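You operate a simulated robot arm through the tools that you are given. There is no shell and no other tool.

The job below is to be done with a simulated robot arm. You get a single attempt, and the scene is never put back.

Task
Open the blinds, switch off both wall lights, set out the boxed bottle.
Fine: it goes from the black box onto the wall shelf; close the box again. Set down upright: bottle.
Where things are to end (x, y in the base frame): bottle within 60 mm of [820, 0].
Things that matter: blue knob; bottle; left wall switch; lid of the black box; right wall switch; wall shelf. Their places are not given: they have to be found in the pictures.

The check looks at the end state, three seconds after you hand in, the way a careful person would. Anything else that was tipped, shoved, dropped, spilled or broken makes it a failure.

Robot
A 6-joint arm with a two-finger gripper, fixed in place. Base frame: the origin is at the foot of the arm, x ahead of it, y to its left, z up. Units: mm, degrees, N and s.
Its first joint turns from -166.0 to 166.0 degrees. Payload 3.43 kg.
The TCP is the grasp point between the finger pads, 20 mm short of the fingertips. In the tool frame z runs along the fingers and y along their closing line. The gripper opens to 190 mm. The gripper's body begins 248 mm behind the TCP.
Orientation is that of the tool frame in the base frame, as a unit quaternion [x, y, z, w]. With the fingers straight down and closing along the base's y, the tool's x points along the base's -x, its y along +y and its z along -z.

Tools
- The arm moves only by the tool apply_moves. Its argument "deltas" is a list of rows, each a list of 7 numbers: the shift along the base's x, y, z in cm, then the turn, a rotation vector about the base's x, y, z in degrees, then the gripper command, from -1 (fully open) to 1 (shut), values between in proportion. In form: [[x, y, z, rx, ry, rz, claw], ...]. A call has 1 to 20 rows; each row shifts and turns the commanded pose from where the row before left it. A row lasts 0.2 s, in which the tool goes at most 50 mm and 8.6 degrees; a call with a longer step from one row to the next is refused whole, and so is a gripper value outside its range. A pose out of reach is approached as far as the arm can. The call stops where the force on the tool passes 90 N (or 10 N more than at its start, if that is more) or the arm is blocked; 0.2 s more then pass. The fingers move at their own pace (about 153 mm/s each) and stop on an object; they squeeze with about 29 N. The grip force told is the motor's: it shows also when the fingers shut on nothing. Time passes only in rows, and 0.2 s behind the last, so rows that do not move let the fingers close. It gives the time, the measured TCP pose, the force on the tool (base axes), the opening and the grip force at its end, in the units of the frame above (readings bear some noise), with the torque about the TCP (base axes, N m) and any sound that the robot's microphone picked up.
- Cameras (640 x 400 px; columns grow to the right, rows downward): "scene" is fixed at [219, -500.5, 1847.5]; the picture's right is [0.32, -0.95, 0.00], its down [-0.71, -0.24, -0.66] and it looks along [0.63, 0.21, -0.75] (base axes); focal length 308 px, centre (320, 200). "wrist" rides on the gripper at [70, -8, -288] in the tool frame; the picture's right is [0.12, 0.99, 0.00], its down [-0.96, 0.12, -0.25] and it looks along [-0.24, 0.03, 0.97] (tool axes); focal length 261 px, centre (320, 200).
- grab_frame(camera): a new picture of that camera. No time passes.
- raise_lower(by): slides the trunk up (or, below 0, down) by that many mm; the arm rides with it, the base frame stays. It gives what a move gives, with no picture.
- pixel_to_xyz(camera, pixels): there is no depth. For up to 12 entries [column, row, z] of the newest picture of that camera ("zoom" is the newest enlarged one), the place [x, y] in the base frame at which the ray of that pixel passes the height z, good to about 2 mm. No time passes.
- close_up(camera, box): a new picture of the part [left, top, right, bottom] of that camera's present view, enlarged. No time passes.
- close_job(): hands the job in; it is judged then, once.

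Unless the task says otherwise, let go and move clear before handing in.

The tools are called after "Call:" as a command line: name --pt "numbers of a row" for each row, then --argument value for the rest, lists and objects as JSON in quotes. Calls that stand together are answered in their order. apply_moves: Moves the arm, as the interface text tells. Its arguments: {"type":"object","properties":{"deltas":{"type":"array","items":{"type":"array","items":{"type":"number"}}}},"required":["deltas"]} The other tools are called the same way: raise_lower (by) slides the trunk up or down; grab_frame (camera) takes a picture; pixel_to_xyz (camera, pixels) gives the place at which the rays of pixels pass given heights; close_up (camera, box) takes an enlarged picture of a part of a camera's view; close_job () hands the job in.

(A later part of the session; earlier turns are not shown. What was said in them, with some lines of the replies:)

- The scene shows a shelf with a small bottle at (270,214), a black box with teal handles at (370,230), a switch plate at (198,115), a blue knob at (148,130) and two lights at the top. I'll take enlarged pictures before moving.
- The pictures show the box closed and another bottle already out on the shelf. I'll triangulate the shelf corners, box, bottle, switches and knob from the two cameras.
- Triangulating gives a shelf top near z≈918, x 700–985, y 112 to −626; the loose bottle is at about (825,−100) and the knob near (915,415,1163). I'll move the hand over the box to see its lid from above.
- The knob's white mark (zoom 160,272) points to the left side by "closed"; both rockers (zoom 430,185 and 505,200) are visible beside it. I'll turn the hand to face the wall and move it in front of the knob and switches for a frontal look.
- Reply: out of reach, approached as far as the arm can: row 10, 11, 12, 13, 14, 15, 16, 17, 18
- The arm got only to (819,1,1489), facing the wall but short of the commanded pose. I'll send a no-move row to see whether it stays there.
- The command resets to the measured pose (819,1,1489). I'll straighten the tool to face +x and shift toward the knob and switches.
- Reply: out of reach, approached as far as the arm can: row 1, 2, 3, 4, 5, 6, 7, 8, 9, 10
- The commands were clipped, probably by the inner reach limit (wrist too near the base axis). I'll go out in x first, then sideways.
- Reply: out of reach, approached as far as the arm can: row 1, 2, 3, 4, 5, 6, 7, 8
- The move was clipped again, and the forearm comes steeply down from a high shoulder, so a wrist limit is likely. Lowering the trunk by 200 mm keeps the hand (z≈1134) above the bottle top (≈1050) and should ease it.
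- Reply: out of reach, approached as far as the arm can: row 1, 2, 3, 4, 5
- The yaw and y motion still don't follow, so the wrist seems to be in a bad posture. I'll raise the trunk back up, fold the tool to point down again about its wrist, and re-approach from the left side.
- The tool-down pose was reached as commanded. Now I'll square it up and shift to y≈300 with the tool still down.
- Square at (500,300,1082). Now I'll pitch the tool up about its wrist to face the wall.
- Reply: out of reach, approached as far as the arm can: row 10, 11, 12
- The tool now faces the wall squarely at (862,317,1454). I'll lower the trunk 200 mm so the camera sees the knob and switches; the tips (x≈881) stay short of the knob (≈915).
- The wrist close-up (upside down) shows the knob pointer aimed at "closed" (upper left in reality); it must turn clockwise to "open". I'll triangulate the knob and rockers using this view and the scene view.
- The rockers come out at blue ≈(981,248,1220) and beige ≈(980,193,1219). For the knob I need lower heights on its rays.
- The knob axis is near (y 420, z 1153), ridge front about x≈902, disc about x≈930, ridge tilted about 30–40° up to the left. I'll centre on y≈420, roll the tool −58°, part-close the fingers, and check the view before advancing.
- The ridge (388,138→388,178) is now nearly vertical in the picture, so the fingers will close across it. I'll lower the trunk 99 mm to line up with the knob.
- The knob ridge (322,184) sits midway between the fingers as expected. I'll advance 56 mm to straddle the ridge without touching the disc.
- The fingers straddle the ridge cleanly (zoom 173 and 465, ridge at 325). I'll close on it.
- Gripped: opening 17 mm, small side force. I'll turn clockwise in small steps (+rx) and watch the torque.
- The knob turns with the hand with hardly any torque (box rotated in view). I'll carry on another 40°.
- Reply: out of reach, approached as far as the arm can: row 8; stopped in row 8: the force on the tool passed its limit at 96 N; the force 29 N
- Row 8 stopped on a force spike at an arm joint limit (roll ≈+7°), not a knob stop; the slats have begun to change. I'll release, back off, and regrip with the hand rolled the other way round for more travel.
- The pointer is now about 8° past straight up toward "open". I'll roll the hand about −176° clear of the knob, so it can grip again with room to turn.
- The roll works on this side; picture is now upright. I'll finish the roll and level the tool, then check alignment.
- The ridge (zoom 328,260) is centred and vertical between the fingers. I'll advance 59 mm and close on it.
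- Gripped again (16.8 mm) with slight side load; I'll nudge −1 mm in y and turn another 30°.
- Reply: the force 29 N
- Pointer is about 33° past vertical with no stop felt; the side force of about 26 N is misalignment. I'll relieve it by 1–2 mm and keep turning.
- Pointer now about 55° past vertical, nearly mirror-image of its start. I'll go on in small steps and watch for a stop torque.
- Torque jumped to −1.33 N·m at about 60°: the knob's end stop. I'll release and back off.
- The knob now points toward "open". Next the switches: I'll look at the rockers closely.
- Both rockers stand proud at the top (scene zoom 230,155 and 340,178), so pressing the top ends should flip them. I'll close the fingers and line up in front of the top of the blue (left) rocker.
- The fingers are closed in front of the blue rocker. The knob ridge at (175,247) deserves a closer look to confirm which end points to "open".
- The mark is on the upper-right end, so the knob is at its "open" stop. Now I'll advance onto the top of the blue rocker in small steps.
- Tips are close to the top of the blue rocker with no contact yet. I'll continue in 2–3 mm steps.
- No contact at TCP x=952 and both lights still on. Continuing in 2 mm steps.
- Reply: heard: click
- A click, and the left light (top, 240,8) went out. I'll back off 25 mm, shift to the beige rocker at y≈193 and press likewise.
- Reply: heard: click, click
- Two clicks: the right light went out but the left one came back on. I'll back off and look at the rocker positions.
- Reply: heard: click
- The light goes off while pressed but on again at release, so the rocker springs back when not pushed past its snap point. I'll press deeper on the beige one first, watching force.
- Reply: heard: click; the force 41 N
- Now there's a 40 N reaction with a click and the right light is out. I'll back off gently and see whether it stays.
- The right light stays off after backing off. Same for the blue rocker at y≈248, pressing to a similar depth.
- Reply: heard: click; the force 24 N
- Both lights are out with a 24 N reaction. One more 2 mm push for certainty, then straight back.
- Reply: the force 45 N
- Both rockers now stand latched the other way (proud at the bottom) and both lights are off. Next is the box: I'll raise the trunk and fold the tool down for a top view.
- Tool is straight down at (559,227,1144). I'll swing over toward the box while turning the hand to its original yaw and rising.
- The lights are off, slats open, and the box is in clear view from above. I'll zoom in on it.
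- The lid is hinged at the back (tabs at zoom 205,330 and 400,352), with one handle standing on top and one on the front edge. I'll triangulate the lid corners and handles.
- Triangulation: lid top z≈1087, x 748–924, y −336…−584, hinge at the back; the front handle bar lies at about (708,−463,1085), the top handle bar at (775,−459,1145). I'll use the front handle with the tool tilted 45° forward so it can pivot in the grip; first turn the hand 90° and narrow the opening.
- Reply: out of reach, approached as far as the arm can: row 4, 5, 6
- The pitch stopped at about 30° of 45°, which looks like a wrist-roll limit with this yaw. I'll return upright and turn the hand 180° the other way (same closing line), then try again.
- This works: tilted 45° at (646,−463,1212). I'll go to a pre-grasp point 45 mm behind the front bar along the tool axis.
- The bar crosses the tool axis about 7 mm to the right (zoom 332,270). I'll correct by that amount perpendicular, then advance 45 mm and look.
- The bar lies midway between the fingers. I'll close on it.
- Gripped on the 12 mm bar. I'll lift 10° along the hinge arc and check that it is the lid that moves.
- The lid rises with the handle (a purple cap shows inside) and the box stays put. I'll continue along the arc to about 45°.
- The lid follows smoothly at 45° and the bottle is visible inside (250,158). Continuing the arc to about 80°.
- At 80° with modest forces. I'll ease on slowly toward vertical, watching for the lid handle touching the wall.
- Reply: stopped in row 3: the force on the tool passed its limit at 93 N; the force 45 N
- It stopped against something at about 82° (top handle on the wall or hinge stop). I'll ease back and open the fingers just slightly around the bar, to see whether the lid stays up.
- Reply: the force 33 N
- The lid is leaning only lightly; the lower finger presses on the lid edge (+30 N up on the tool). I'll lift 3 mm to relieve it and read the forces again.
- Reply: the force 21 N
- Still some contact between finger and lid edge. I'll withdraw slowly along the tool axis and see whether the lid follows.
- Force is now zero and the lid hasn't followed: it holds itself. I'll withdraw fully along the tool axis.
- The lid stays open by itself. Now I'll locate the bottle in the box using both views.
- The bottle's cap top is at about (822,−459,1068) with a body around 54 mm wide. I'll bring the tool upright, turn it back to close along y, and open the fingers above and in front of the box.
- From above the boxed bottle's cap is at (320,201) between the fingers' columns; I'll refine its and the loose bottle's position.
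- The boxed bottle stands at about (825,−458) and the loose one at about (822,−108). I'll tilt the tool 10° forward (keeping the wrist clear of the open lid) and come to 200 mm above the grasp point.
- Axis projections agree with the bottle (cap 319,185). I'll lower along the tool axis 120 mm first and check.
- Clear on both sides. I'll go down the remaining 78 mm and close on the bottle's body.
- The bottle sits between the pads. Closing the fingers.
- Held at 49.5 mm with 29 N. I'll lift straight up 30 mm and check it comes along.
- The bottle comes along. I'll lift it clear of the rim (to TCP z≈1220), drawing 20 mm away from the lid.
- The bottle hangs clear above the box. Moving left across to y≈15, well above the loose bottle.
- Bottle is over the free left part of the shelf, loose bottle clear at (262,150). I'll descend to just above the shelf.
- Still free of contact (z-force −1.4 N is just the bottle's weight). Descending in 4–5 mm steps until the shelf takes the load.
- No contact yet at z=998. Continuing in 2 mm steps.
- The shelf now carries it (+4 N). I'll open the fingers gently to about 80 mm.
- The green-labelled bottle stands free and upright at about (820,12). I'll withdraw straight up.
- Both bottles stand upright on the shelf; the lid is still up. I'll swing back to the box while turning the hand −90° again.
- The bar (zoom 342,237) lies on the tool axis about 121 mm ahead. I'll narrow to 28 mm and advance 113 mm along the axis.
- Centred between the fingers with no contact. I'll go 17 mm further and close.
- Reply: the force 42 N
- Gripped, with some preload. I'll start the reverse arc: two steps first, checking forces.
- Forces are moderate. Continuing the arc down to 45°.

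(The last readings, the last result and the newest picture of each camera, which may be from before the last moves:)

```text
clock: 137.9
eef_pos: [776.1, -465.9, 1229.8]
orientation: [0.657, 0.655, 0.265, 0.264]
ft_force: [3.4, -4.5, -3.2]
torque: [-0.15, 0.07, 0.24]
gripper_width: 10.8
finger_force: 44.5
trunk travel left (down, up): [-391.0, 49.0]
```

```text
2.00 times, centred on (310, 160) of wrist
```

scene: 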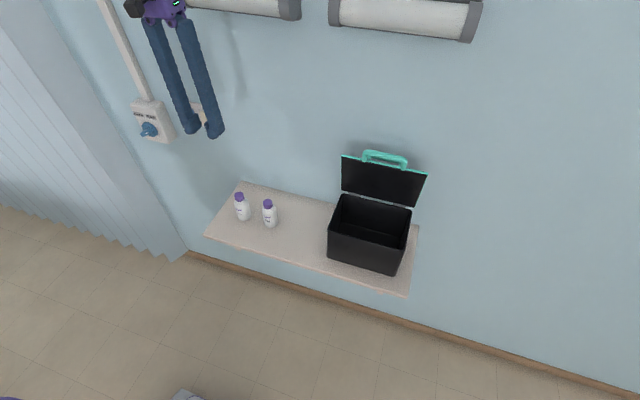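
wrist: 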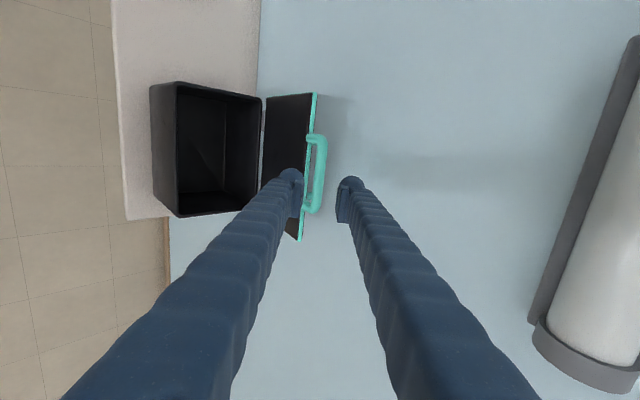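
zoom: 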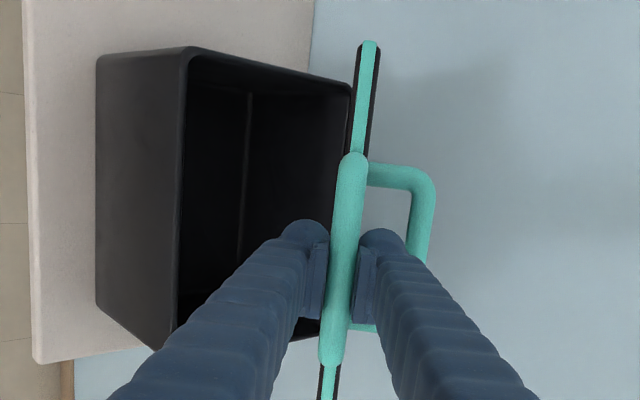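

Smooth, with low forces at about 45°. Continuing down to about 10°.

Call:
apply_moves --pt "-1.2 0 -1.3 0 0 0 1" --pt "-1.18 0 -1.47 0 0 0 1" --pt "-1.05 0 -1.57 0 0 0 1" --pt "-0.91 0 -1.66 0 0 0 1" --pt "-0.76 0 -1.74 0 0 0 1" --pt "-0.6 0 -1.7 0 0 0 1" --pt "-0.4 0 -1.5 0 0 0 1" --pt "0 0 0 0 0 0 1"

Call:
close_up --camera "wrist" --box '[220, 60, 400, 260]'

Call:
close_up --camera "scene" --box '[310, 180, 430, 290]'

```text
clock: 139.7
eef_pos: [715.7, -464.8, 1122.6]
orientation: [0.657, 0.655, 0.265, 0.265]
ft_force: [22.2, -3.7, -6.1]
torque: [0.47, 0.05, -0.59]
gripper_width: 11.2
finger_force: 45.1
trunk travel left (down, up): [-391.0, 49.0]
```

```text
2.00 times, centred on (310, 160) of wrist
```

zoom: 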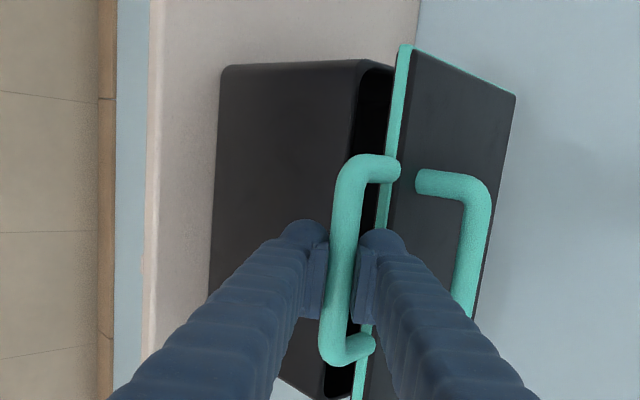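

```text
3.64 times, centred on (370, 235) of scene
```

zoom: 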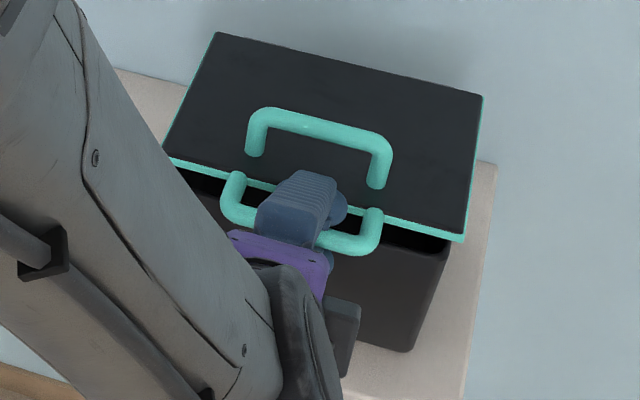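

Nearly closed; +22 N in x means I'm pulling the box slightly, so I'll ease +1.5 mm and lower further in small steps.

Call:
apply_moves --pt "0.2 0 -0.6 0 0 0 1" --pt "0 0 -0.9 0 0 0 1" --pt "0 0 -0.8 0 0 0 1" --pt "0 0 0 0 0 0 1"

```text
clock: 140.7
eef_pos: [714.2, -465.1, 1099.1]
orientation: [0.657, 0.655, 0.265, 0.265]
ft_force: [-16.3, -2.1, -1.3]
torque: [0.39, 0.12, -0.61]
gripper_width: 11.3
finger_force: 44.7
trunk travel left (down, up): [-391.0, 49.0]
```

Now slightly pushing (−16 N); I'll shift back 0.8 mm and lower in 4 mm steps until the lid seats.

Call:
apply_moves --pt "-0.1 0 -0.4 0 0 0 1" --pt "0 0 -0.4 0 0 0 1" --pt "0 0 -0.3 0 0 0 1" --pt "0 0 0 0 0 0 1"

Call:
close_up --camera "wrist" --box '[220, 60, 400, 260]'

```text
clock: 141.7
eef_pos: [711.1, -465.9, 1088.5]
orientation: [0.656, 0.655, 0.266, 0.265]
ft_force: [-20.9, 5.6, -1.1]
torque: [0.81, 0.0, -0.45]
gripper_width: 11.1
finger_force: 44.9
trunk travel left (down, up): [-391.0, 49.0]
```

```text
2.00 times, centred on (310, 160) of wrist
```

zoom: 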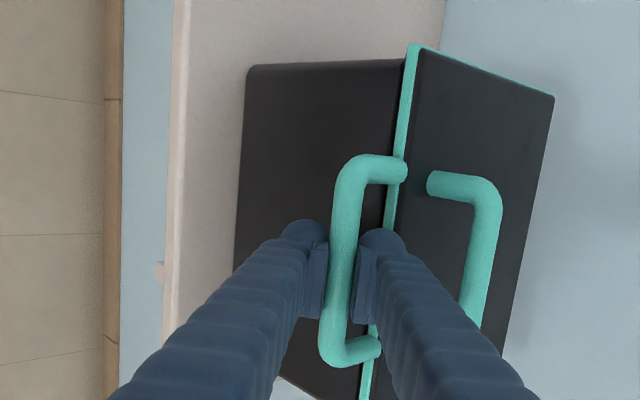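

Almost seated. I'll relax x by 1.5 mm and lower 2 mm at a time.

Call:
apply_moves --pt "-0.15 0 -0.2 0 0 0 1" --pt "0 0 -0.2 0 0 0 1" --pt "0 0 0 0 0 0 1"

Call:
close_up --camera "scene" --box '[310, 180, 430, 290]'

```text
clock: 142.5
eef_pos: [712.1, -465.4, 1087.1]
orientation: [0.656, 0.655, 0.266, 0.266]
ft_force: [-11.5, 2.2, 7.8]
torque: [0.69, -0.04, -0.67]
gripper_width: 11.3
finger_force: 44.8
trunk travel left (down, up): [-391.0, 49.0]
```

```text
3.64 times, centred on (370, 235) of scene
```

zoom: 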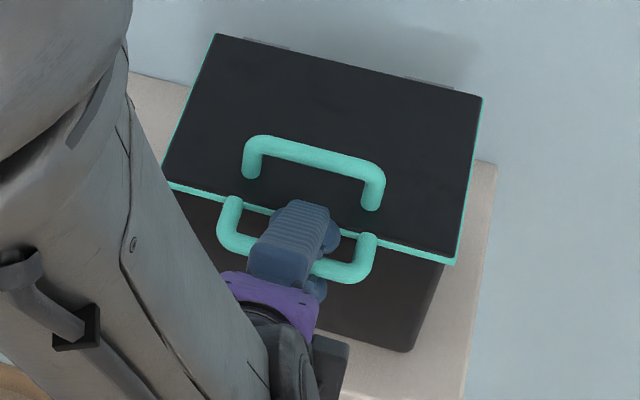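

The lid lies as in the original picture (corner 455,262; +8 N up = seated). I'll open and withdraw along the tool axis.

Call:
apply_moves --pt "0 0 0 0 0 0 0.85" --pt "0 0 0 0 0 0 0.7" --pt "0 0 0 0 0 0 0.6" --pt "0 0 0 0 0 0 0.6" --pt "-0.7 0 0.7 0 0 0 0.6" --pt "-1 0 1 0 0 0 0.6" --pt "-1.2 0 1.2 0 0 0 0.6" --pt "-1.2 0 1.5 0 0 0 0.6" --pt "0 0 3 0 0 0 0.6" --pt "0 0 4 0 0 0 0.6" --pt "0 0 4 0 4 0 0.6" --pt "0 0 4 0 6 0 0.6" --pt "0 0 4 0 6 0 0.6" --pt "0 0 4 0 6 0 0.6" --pt "0 0 0 0 0 0 0.6"

Call:
grab_frame --camera "scene"

Call:
close_up --camera "scene" --box '[310, 180, 430, 290]'

Call:
grab_frame --camera "wrist"

```text
clock: 145.7
eef_pos: [671.6, -466.7, 1360.3]
orientation: [0.694, 0.694, 0.134, 0.135]
ft_force: [-1.0, -0.3, -0.2]
torque: [0.0, -0.05, 0.03]
gripper_width: 37.7
finger_force: 0.1
trunk travel left (down, up): [-391.0, 49.0]
```

```text
taken
```

scene: 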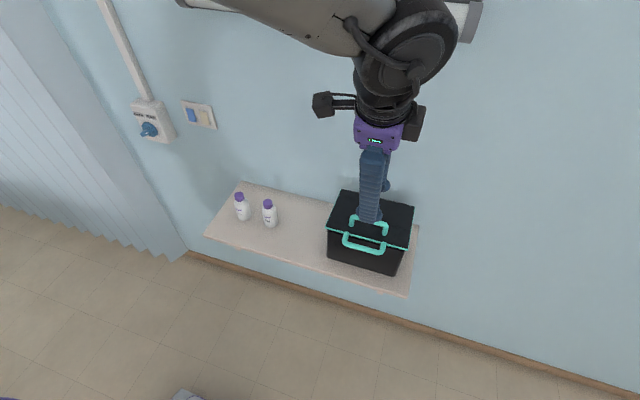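

```text
3.64 times, centred on (370, 235) of scene
```

zoom: 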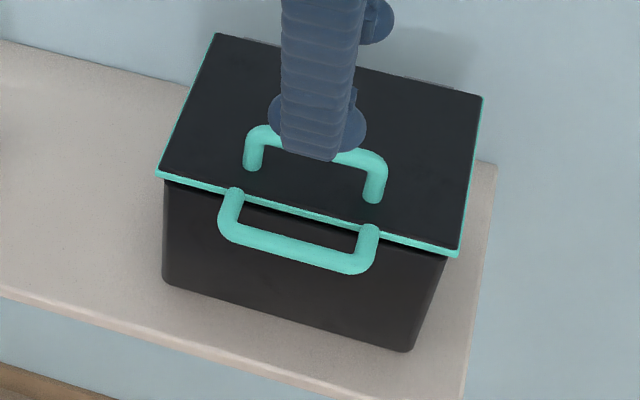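

```text
taken
```

wrist: 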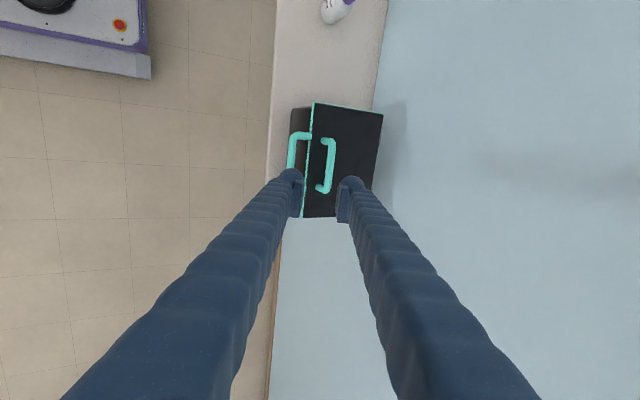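

The lid's front edge is about 8–10 mm up (dark gap under the rim at zoom 300,225): it lifted as the fingers withdrew. I'll press it shut from above with closed fingers at the lid's left front area beside the top handle.

Call:
apply_moves --pt "1 1 -1 0 5.6 0 1" --pt "1.5 1.5 -1 0 5.6 0 1" --pt "1.5 1.5 -1 0 5.6 0 1" --pt "1.5 1.5 -1 0 5.6 0 1" --pt "1.5 1.5 -1 0 0 0 1" --pt "1.7 1.5 -1 0 0 0 1" --pt "1.6 1.5 -1 0 0 0 1" --pt "0 0 0 0 0 0 1"

Call:
grab_frame --camera "wrist"

Call:
close_up --camera "scene" --box '[300, 130, 430, 290]'

```text
clock: 147.5
eef_pos: [775.5, -367.1, 1288.1]
orientation: [0.708, 0.706, -0.002, -0.003]
ft_force: [0.7, 0.4, 0.4]
torque: [0.02, -0.02, -0.02]
gripper_width: 0.0
finger_force: 29.2
trunk travel left (down, up): [-391.0, 49.0]
```

```text
taken
```

wrist: 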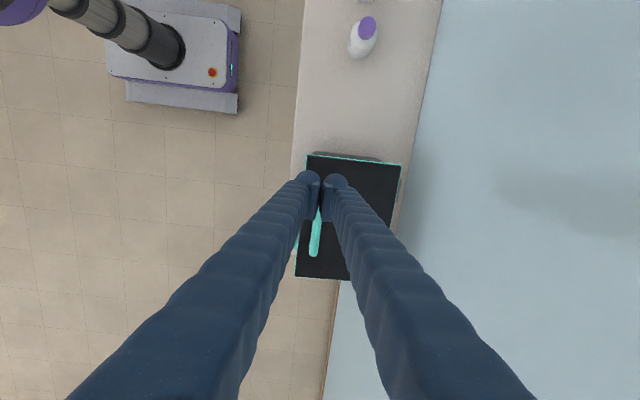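

```text
2.50 times, centred on (365, 210) of scene
```

zoom: 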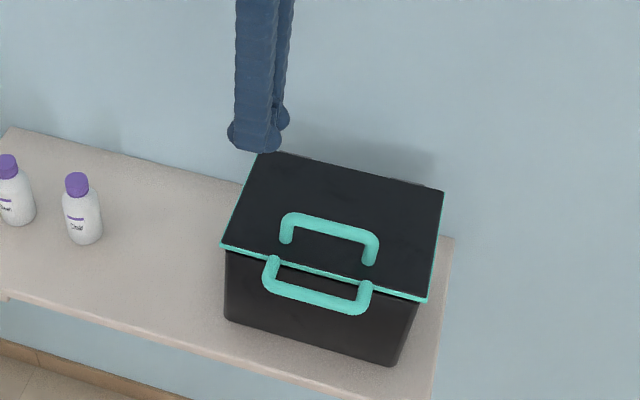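

Position over the lid's left part is clear of the handle. I'll descend to just above the lid, then press gently.

Call:
apply_moves --pt "0 0 -3 0 0 0 1" --pt "0 0 -3.5 0 0 0 1" --pt "0 0 -3.5 0 0 0 1" --pt "0 0 -3 0 0 0 1" --pt "0 0 -2 0 0 0 1" --pt "0 0 -1 0 0 0 1" --pt "0 0 0 0 0 0 1"

Call:
close_up --camera "scene" --box '[310, 180, 430, 290]'

```text
clock: 149.1
eef_pos: [774.2, -366.6, 1127.4]
orientation: [0.708, 0.707, -0.002, -0.002]
ft_force: [-0.6, -0.2, -1.3]
torque: [-0.01, -0.01, 0.0]
gripper_width: 0.1
finger_force: 29.5
trunk travel left (down, up): [-391.0, 49.0]
```

```text
3.64 times, centred on (370, 235) of scene
```

zoom: 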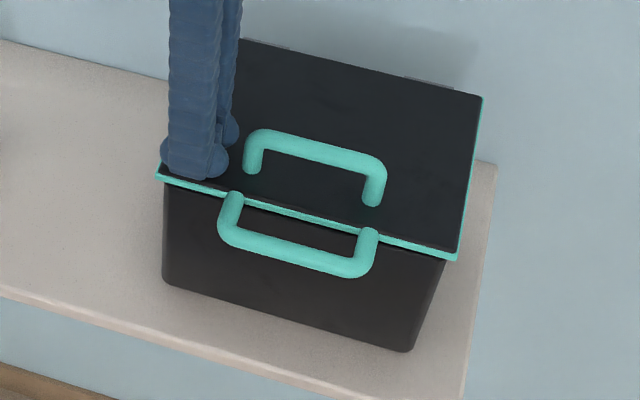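

Now pressing down in 3 mm steps.

Call:
apply_moves --pt "0 0 -0.5 0 0 0 1" --pt "0 0 -0.5 0 0 0 1" --pt "0 0 -0.3 0 0 0 1" --pt "0 0 -0.3 0 0 0 1" --pt "0 0 -0.3 0 0 0 1" --pt "0 0 0 0 0 0 1"

Call:
close_up --camera "scene" --box '[310, 180, 430, 290]'

```text
clock: 150.5
eef_pos: [774.4, -366.0, 1114.2]
orientation: [0.708, 0.706, -0.001, 0.001]
ft_force: [-1.0, -0.3, 44.2]
torque: [0.05, -0.08, 0.03]
gripper_width: 6.2
finger_force: 34.9
trunk travel left (down, up): [-391.0, 49.0]
```

```text
3.64 times, centred on (370, 235) of scene
```

zoom: 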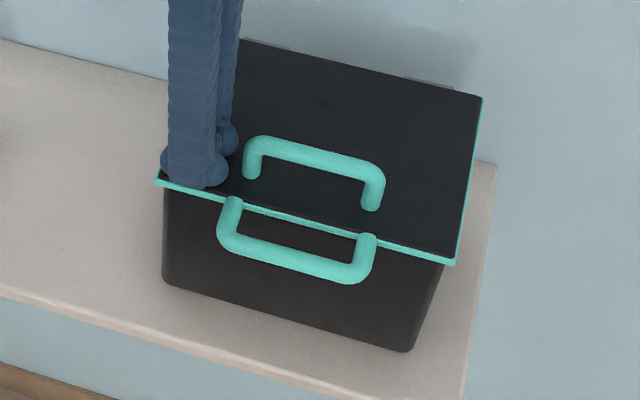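

44 N down and the lid edge is back to its original place (455,262). I'll lift off and retreat, then check everything.

Call:
apply_moves --pt "0 0 0.5 0 0 0 1" --pt "0 0 1 0 0 0 1" --pt "0 0 2 0 0 0 1" --pt "0 0 3 0 0 0 1" --pt "0 0 4 0 0 0 1" --pt "0 0 4 0 0 0 1" --pt "-2 0 4 0 0 0 1" --pt "-3 0 4 0 0 0 1" --pt "-4 3 3 0 0 0 1" --pt "-4 4 2 0 0 0 1" --pt "-4 4 1 0 0 0 1" --pt "-2 4 0 0 0 0 1" --pt "0 0 0 0 0 0 1"

Call:
grab_frame --camera "scene"

Call:
close_up --camera "scene" --box '[310, 180, 430, 290]'

Call:
close_up --camera "scene" --box '[110, 85, 290, 245]'

Call:
grab_frame --camera "wrist"

```text
refused: row 9 steps farther than a row can; nothing moved
```

```text
taken
```

scene: 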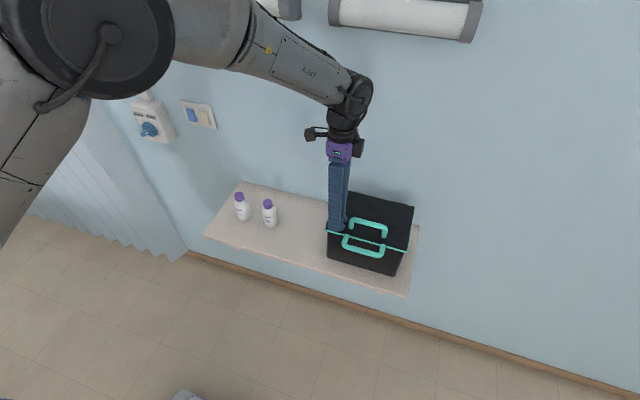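

```text
3.64 times, centred on (370, 235) of scene
```

zoom: 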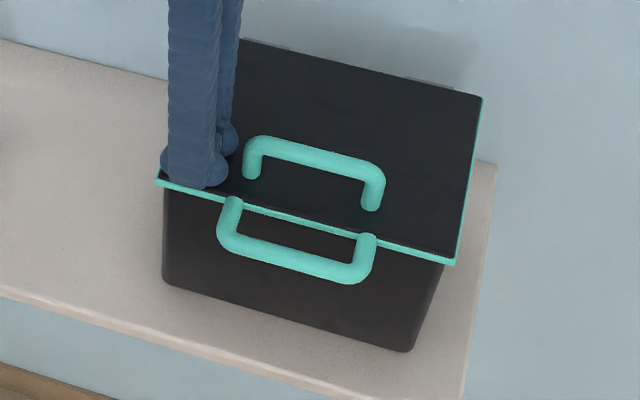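

```text
2.50 times, centred on (200, 165) of scene
```

zoom: 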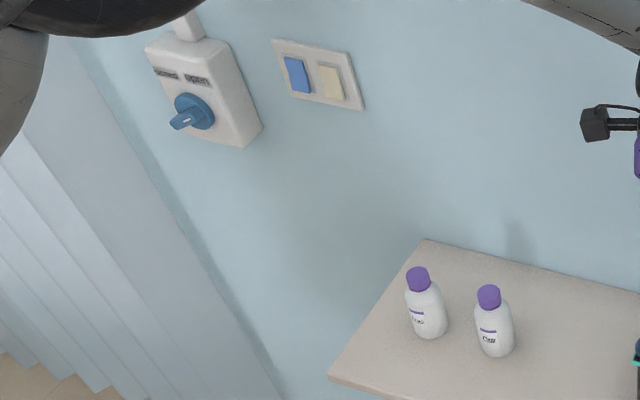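

```text
taken
```

wrist: 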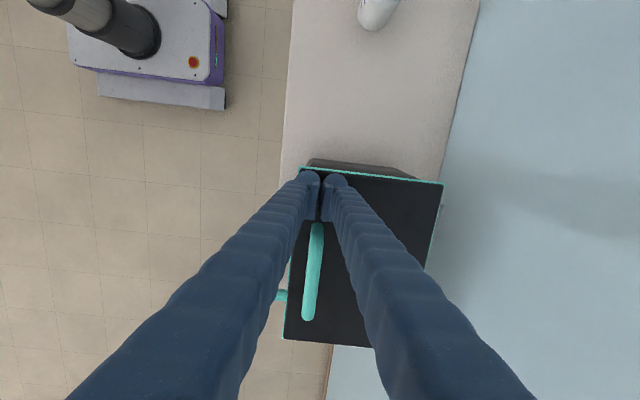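

The move was refused (a step too long), so nothing moved; the lid is seated under the fingers. I'll repeat the retreat with shorter steps.

Call:
apply_moves --pt "0 0 0.5 0 0 0 1" --pt "0 0 1 0 0 0 1" --pt "0 0 2 0 0 0 1" --pt "0 0 3 0 0 0 1" --pt "0 0 4 0 0 0 1" --pt "0 0 4 0 0 0 1" --pt "-2 0 4 0 0 0 1" --pt "-2.5 0 3.5 0 0 0 1" --pt "-3 1 3 0 0 0 1" --pt "-3 2 1 0 0 0 1" --pt "-3 3 0 0 0 0 1" --pt "-2 3 0 0 0 0 1" --pt "0 0 0 0 0 0 1"

Call:
grab_frame --camera "scene"

Call:
close_up --camera "scene" --box '[310, 180, 430, 290]'

Call:
grab_frame --camera "wrist"

```text
clock: 153.3
eef_pos: [623.0, -275.6, 1372.5]
orientation: [0.708, 0.707, -0.003, -0.002]
ft_force: [0.3, -0.1, 0.4]
torque: [0.03, 0.04, 0.0]
gripper_width: 0.1
finger_force: 34.4
trunk travel left (down, up): [-391.0, 49.0]
```

```text
taken
```

scene: 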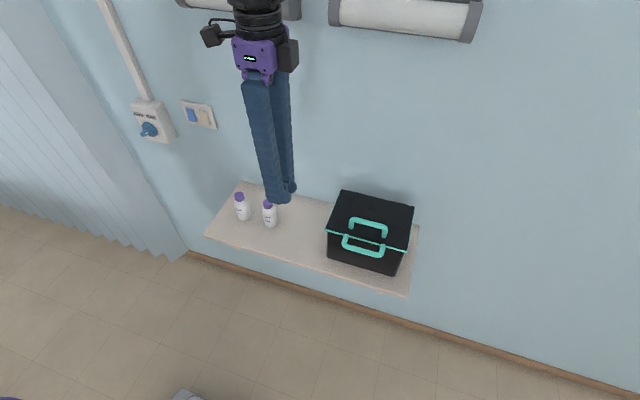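

```text
3.64 times, centred on (370, 235) of scene
```

zoom: 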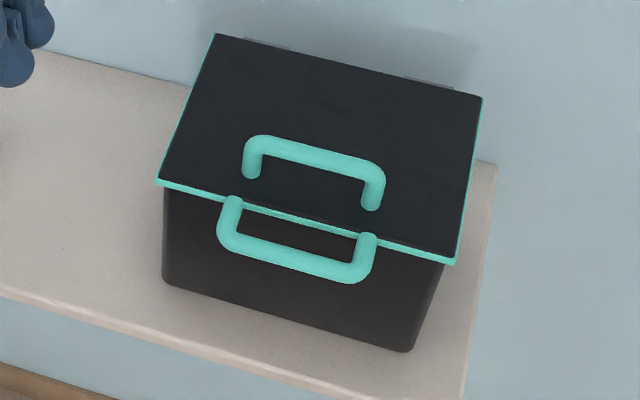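

```text
taken
```

wrist: 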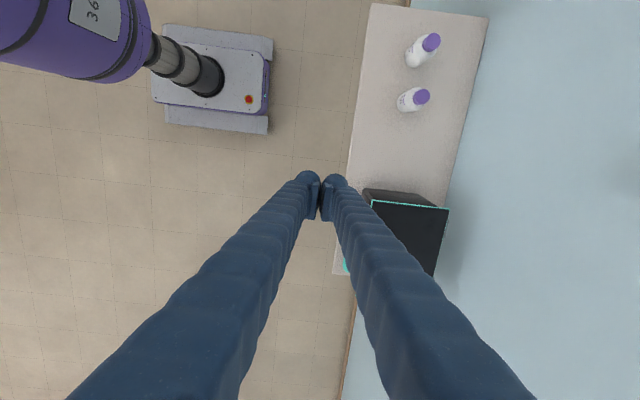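

The lid is shut with the box at its original pixels (157,182 / 455,262). Both lights are off, the knob is at "open", the slats are turned, and both bottles are upright with the green one at about (820,12). The arm is clear, so I'm handing in.

Call:
close_job

```text
The job is handed in.
```

I finished all the steps and handed the job in; I haven't seen the result of the check. This is how things stood in the last pictures before handing in:

- **Blinds:** The blue knob is turned to "open" as far as it goes, and the slats have turned.
- **Wall lights:** Both are off. My first light press on each switch sprang back, so I pressed both again harder and they stayed.
- **Bottle:** The boxed bottle stands upright on the wall shelf. Its position is about [820, 12], 12 mm from the target.
- **Black box:** The lid is shut and the box is where it started. The lid lifted slightly as the fingers let go of its handle, so I pressed it closed again from above.
- **Other bottle:** The one already on the shelf is still upright and was not touched.

The arm is clear of everything.
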